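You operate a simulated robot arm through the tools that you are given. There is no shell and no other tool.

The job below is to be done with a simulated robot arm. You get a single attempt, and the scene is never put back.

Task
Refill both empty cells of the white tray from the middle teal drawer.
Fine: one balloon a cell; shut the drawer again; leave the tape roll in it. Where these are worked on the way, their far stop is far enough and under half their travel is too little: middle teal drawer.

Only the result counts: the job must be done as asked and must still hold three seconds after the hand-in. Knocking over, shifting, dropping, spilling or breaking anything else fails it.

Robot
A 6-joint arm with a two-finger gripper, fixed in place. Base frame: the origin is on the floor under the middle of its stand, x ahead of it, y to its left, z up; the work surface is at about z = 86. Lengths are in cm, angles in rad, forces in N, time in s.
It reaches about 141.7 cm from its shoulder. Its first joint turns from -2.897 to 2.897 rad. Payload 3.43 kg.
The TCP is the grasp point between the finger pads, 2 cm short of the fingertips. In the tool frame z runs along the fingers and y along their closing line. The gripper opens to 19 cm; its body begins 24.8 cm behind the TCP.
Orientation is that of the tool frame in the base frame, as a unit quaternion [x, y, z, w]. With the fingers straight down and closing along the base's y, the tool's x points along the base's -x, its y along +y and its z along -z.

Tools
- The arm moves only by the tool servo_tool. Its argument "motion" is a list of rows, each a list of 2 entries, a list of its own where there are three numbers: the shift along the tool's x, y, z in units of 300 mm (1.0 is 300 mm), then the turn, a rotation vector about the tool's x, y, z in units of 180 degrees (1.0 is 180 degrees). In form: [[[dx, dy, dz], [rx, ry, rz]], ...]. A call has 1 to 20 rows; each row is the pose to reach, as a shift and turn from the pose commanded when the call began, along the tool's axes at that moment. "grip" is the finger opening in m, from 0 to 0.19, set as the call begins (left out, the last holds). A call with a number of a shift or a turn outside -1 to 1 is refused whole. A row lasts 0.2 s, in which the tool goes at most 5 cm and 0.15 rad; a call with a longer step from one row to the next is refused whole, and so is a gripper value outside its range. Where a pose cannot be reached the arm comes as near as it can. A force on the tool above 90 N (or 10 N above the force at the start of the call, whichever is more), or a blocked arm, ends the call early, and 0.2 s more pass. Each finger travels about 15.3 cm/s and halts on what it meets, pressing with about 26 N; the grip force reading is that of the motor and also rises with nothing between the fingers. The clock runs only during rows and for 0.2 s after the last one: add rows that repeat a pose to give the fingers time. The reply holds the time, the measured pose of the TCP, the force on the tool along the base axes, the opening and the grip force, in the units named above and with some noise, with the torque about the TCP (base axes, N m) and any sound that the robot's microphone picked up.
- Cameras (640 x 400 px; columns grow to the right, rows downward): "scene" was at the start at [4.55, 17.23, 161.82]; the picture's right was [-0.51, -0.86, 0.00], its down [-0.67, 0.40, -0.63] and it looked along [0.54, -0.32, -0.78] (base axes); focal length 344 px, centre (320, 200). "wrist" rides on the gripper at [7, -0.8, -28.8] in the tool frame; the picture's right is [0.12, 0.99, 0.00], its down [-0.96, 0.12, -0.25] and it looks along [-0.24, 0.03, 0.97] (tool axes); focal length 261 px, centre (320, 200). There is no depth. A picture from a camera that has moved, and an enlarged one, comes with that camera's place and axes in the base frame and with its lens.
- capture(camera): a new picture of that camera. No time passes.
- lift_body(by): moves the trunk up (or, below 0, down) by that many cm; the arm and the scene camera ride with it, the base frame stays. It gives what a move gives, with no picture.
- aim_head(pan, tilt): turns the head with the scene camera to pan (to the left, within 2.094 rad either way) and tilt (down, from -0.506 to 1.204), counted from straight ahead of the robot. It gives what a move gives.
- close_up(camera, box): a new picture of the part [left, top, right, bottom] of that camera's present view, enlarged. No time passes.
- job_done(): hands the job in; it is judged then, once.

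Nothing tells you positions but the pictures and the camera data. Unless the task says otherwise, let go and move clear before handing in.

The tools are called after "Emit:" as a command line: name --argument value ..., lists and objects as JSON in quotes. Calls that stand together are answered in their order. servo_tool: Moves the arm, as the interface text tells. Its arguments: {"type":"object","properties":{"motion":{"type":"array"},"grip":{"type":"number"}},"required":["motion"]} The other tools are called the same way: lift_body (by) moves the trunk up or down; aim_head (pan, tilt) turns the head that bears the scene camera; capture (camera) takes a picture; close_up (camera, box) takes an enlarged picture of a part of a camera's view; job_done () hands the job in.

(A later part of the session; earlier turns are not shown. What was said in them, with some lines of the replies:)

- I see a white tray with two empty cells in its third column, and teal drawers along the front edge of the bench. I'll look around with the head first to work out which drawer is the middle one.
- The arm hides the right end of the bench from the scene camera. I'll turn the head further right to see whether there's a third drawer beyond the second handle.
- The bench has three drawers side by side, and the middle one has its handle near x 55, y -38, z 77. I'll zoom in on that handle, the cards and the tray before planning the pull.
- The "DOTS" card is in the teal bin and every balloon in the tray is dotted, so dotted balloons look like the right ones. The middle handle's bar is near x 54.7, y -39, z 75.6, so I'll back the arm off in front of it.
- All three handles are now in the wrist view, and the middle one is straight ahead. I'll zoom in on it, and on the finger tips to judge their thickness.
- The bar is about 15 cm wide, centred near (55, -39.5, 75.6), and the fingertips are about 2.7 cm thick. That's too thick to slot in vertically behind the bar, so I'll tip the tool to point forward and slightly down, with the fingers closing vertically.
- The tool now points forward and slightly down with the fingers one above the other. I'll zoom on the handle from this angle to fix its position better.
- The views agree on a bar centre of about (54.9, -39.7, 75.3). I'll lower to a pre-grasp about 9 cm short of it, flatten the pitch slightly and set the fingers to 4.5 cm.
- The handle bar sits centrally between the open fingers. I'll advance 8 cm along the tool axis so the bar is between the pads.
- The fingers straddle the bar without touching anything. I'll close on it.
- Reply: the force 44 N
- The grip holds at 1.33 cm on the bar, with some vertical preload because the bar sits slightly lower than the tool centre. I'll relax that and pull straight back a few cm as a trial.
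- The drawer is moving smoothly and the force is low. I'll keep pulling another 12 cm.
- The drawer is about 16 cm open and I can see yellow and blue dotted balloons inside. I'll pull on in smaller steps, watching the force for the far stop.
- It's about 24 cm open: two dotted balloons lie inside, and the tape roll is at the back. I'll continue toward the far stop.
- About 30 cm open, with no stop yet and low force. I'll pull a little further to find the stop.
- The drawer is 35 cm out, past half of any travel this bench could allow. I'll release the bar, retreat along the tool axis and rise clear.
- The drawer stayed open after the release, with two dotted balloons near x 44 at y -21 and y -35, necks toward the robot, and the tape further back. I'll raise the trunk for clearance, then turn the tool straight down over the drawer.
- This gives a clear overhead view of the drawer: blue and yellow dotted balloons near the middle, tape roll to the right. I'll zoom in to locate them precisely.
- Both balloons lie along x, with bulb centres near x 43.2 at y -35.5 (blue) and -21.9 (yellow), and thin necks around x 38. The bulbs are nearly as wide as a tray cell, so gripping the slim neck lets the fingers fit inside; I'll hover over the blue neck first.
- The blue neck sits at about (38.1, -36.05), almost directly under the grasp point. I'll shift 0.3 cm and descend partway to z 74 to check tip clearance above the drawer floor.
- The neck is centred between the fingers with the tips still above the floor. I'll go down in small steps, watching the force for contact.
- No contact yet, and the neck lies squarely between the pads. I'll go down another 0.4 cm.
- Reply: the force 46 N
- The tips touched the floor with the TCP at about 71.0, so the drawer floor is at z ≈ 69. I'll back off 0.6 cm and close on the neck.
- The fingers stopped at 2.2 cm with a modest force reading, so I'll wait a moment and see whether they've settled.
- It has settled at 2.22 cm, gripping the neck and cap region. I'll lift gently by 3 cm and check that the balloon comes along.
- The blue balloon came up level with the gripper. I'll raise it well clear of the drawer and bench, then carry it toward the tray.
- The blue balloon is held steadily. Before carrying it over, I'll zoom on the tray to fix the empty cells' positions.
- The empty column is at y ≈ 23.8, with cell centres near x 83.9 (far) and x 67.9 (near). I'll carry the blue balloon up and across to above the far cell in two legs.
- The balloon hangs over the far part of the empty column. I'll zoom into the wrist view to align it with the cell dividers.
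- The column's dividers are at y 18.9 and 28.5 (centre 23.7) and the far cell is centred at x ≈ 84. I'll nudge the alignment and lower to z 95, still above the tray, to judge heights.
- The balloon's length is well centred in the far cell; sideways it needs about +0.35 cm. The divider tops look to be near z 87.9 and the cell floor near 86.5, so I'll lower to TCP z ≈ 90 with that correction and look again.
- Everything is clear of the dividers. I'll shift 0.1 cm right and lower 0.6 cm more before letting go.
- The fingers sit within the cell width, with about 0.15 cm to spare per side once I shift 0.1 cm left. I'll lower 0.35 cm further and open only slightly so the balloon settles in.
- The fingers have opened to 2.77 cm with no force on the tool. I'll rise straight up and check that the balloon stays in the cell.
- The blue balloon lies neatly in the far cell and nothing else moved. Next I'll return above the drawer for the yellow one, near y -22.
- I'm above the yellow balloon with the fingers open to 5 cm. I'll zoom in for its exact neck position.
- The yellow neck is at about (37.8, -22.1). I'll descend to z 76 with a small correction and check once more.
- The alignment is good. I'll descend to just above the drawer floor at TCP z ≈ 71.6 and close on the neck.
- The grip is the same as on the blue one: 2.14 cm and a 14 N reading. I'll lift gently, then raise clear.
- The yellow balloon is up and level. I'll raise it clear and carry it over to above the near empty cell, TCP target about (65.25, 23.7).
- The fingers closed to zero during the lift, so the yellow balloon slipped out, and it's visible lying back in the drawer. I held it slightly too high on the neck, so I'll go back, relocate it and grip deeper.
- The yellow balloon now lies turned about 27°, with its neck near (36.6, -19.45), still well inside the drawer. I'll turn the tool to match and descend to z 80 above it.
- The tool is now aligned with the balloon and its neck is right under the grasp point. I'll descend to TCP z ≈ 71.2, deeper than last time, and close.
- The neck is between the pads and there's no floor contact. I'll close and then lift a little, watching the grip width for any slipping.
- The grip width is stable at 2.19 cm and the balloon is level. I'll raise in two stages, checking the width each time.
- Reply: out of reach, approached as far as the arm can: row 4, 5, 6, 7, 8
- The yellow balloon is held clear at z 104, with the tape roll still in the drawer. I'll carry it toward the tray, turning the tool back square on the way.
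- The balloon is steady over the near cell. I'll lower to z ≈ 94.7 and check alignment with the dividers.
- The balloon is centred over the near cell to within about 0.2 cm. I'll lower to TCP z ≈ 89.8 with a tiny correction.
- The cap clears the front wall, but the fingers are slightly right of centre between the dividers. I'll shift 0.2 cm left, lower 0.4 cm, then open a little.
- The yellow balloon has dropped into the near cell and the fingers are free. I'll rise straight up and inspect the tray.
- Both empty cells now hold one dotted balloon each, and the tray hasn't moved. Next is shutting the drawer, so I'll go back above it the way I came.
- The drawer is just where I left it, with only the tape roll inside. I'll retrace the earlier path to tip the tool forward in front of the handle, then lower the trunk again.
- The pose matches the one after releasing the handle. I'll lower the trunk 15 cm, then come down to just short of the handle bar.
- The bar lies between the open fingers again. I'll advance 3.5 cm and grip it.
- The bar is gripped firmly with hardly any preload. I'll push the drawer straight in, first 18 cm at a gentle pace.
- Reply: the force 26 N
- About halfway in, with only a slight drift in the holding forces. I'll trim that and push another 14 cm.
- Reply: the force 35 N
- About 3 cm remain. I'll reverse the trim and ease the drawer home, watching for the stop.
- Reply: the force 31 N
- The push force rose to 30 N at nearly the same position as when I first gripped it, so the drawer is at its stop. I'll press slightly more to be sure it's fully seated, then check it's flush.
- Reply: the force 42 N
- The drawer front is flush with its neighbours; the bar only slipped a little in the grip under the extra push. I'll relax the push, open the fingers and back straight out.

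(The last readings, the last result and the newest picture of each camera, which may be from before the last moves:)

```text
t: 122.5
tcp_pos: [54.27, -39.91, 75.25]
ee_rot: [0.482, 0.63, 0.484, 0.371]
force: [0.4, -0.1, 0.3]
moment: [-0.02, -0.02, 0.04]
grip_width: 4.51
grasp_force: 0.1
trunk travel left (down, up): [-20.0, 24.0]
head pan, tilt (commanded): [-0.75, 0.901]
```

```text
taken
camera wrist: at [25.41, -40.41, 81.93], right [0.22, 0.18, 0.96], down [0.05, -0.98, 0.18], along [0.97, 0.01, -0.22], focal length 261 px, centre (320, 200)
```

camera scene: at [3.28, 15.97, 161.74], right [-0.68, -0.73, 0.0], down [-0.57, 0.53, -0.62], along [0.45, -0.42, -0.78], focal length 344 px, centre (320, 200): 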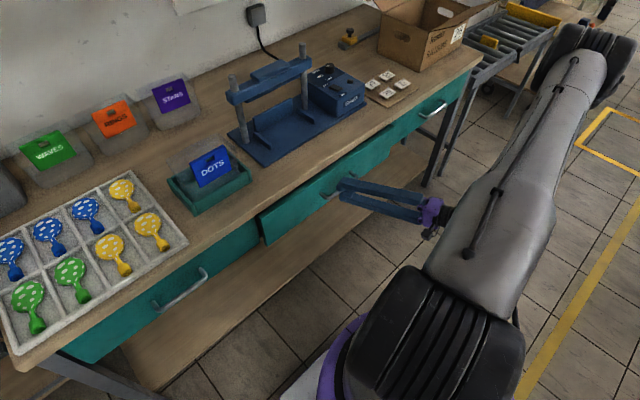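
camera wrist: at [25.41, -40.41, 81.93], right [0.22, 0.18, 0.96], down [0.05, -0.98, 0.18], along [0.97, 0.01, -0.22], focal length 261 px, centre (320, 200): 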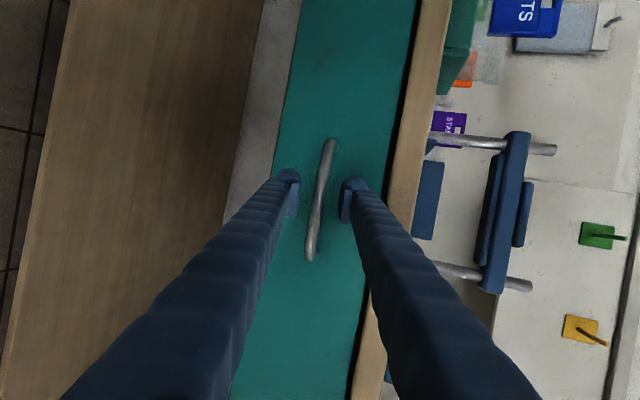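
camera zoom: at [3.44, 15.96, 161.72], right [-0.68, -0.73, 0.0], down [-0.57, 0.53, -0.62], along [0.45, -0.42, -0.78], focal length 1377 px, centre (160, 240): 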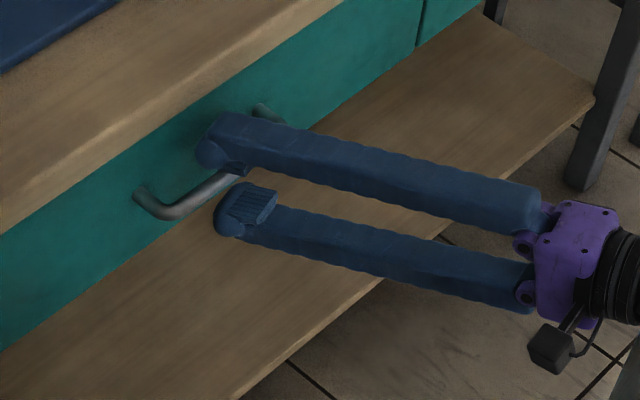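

The handle is in exactly the same place as in the picture from before I opened the drawer, so it's shut. I'll retreat and lift clear.

Emit:
servo_tool --motion '[[[0, 0, -0.05], [0, 0, 0]], [[0, 0, -0.12], [0, 0, 0]], [[0, 0, -0.2], [0, 0, 0]], [[0, 0, -0.28], [0, 0, 0]], [[0, 0.06, -0.34], [0, 0, 0]], [[0, 0.18, -0.38], [0, 0, 0]], [[0, 0.32, -0.42], [0, 0, 0]], [[0, 0.46, -0.46], [0, 0, 0]], [[0, 0.6, -0.5], [0, 0, 0]], [[0, 0.7, -0.52], [0, 0, 0]]]'

Emit:
capture --camera "scene"

Emit:
aim_head --pan -0.1 --tilt 0.8

Emit:
capture --camera "scene"

Emit:
close_up --camera "scene" --box '[190, 90, 410, 270]'

```text
t: 124.7
tcp_pos: [44.82, -42.58, 99.52]
ee_rot: [0.483, 0.629, 0.483, 0.371]
force: [-0.4, -0.3, 0.7]
moment: [0.0, -0.02, -0.04]
grip_width: 4.5
grasp_force: 0.0
trunk travel left (down, up): [-20.0, 24.0]
head pan, tilt (commanded): [-0.75, 0.901]
```

```text
taken
camera scene: at [3.42, 15.99, 161.72], right [-0.68, -0.73, 0.0], down [-0.57, 0.53, -0.62], along [0.45, -0.42, -0.78], focal length 344 px, centre (320, 200)
```

scene: 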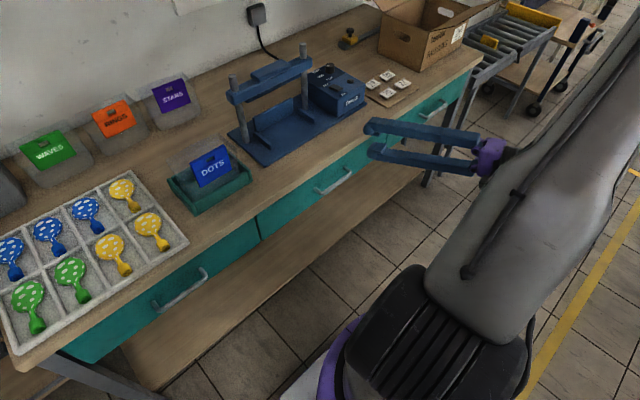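

```text
t: 125.7
tcp_pos: [45.01, -42.47, 99.51]
ee_rot: [0.483, 0.629, 0.483, 0.371]
force: [1.0, -0.9, -0.3]
moment: [0.0, 0.01, 0.0]
grip_width: 4.52
grasp_force: 0.0
trunk travel left (down, up): [-20.0, 24.0]
head pan, tilt (commanded): [-0.099, 0.799]
```

```text
taken
camera scene: at [5.93, 20.31, 162.51], right [-0.1, -0.99, 0.0], down [-0.71, 0.07, -0.7], along [0.69, -0.07, -0.72], focal length 344 px, centre (320, 200)
```

scene: 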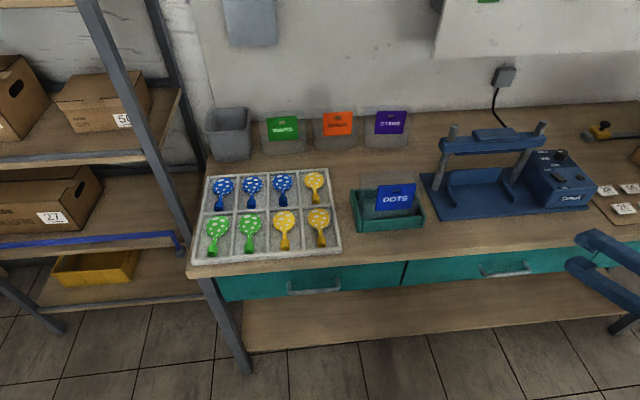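

```text
2.22 times, centred on (300, 180) of scene
camera zoom: at [5.93, 20.31, 162.51], right [-0.1, -0.99, 0.0], down [-0.71, 0.07, -0.7], along [0.69, -0.07, -0.72], focal length 765 px, centre (364, 244)
```

zoom: 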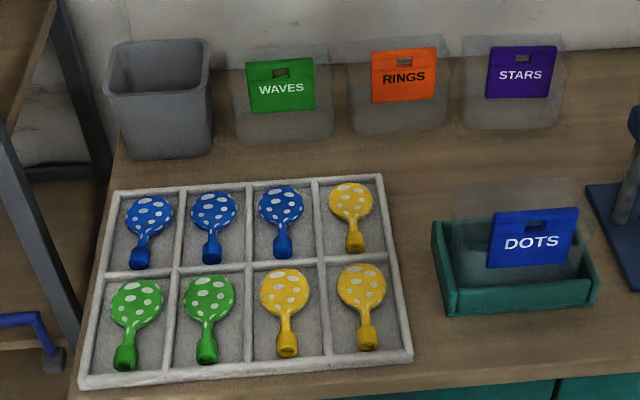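

The tray is full, everything else looks undisturbed, and the arm is clear. One last close look to confirm the drawer front is flush.

Emit:
close_up --camera "scene" --box '[360, 220, 600, 320]'

```text
2.67 times, centred on (480, 270) of scene
camera zoom: at [5.93, 20.31, 162.51], right [-0.1, -0.99, 0.0], down [-0.71, 0.07, -0.7], along [0.69, -0.07, -0.72], focal length 918 px, centre (-107, 13)
```

zoom: 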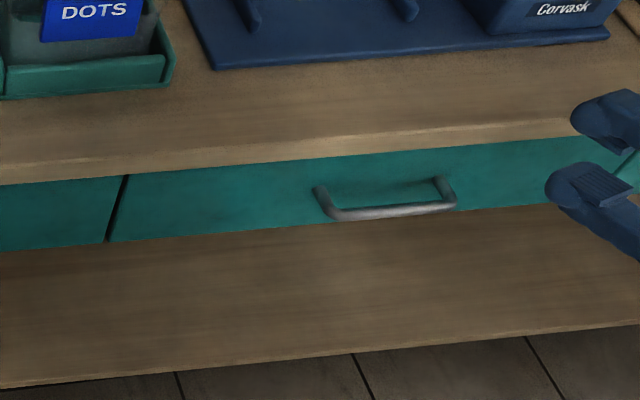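

The middle drawer is flush with the one beside it and the tape roll is shut inside. Both tray cells are filled and the gripper is empty and clear, so I'm handing in.

Emit:
job_done

```text
The job is handed in.
```

Both empty cells of the white tray now hold one dotted balloon each, taken from the middle teal drawer: blue in the far cell, yellow in the near one. I've handed the job in.

- **Drawer:** I pulled it out about 35 cm without reaching its far stop. My last close-up shows it shut and flush with the drawer beside it. The tape roll is still inside.
- **Yellow balloon slip:** on the first try it slipped out of the grip while I was lifting it. It fell back into the drawer, where I found it turned about 27°. I gripped it deeper and placed it on the second try, and saw no damage in the pictures.
- **Release into the cells:** I let both balloons go just above the cell floor and they dropped about 1 cm. The dividers left no room to open the fingers lower down.
- **Everything else:** in the final pictures the tray, the other balloons and the rest of the bench look undisturbed. The gripper is empty and clear.

I chose dotted balloons because every balloon in the tray is dotted and the "DOTS" card stands in the teal bin.
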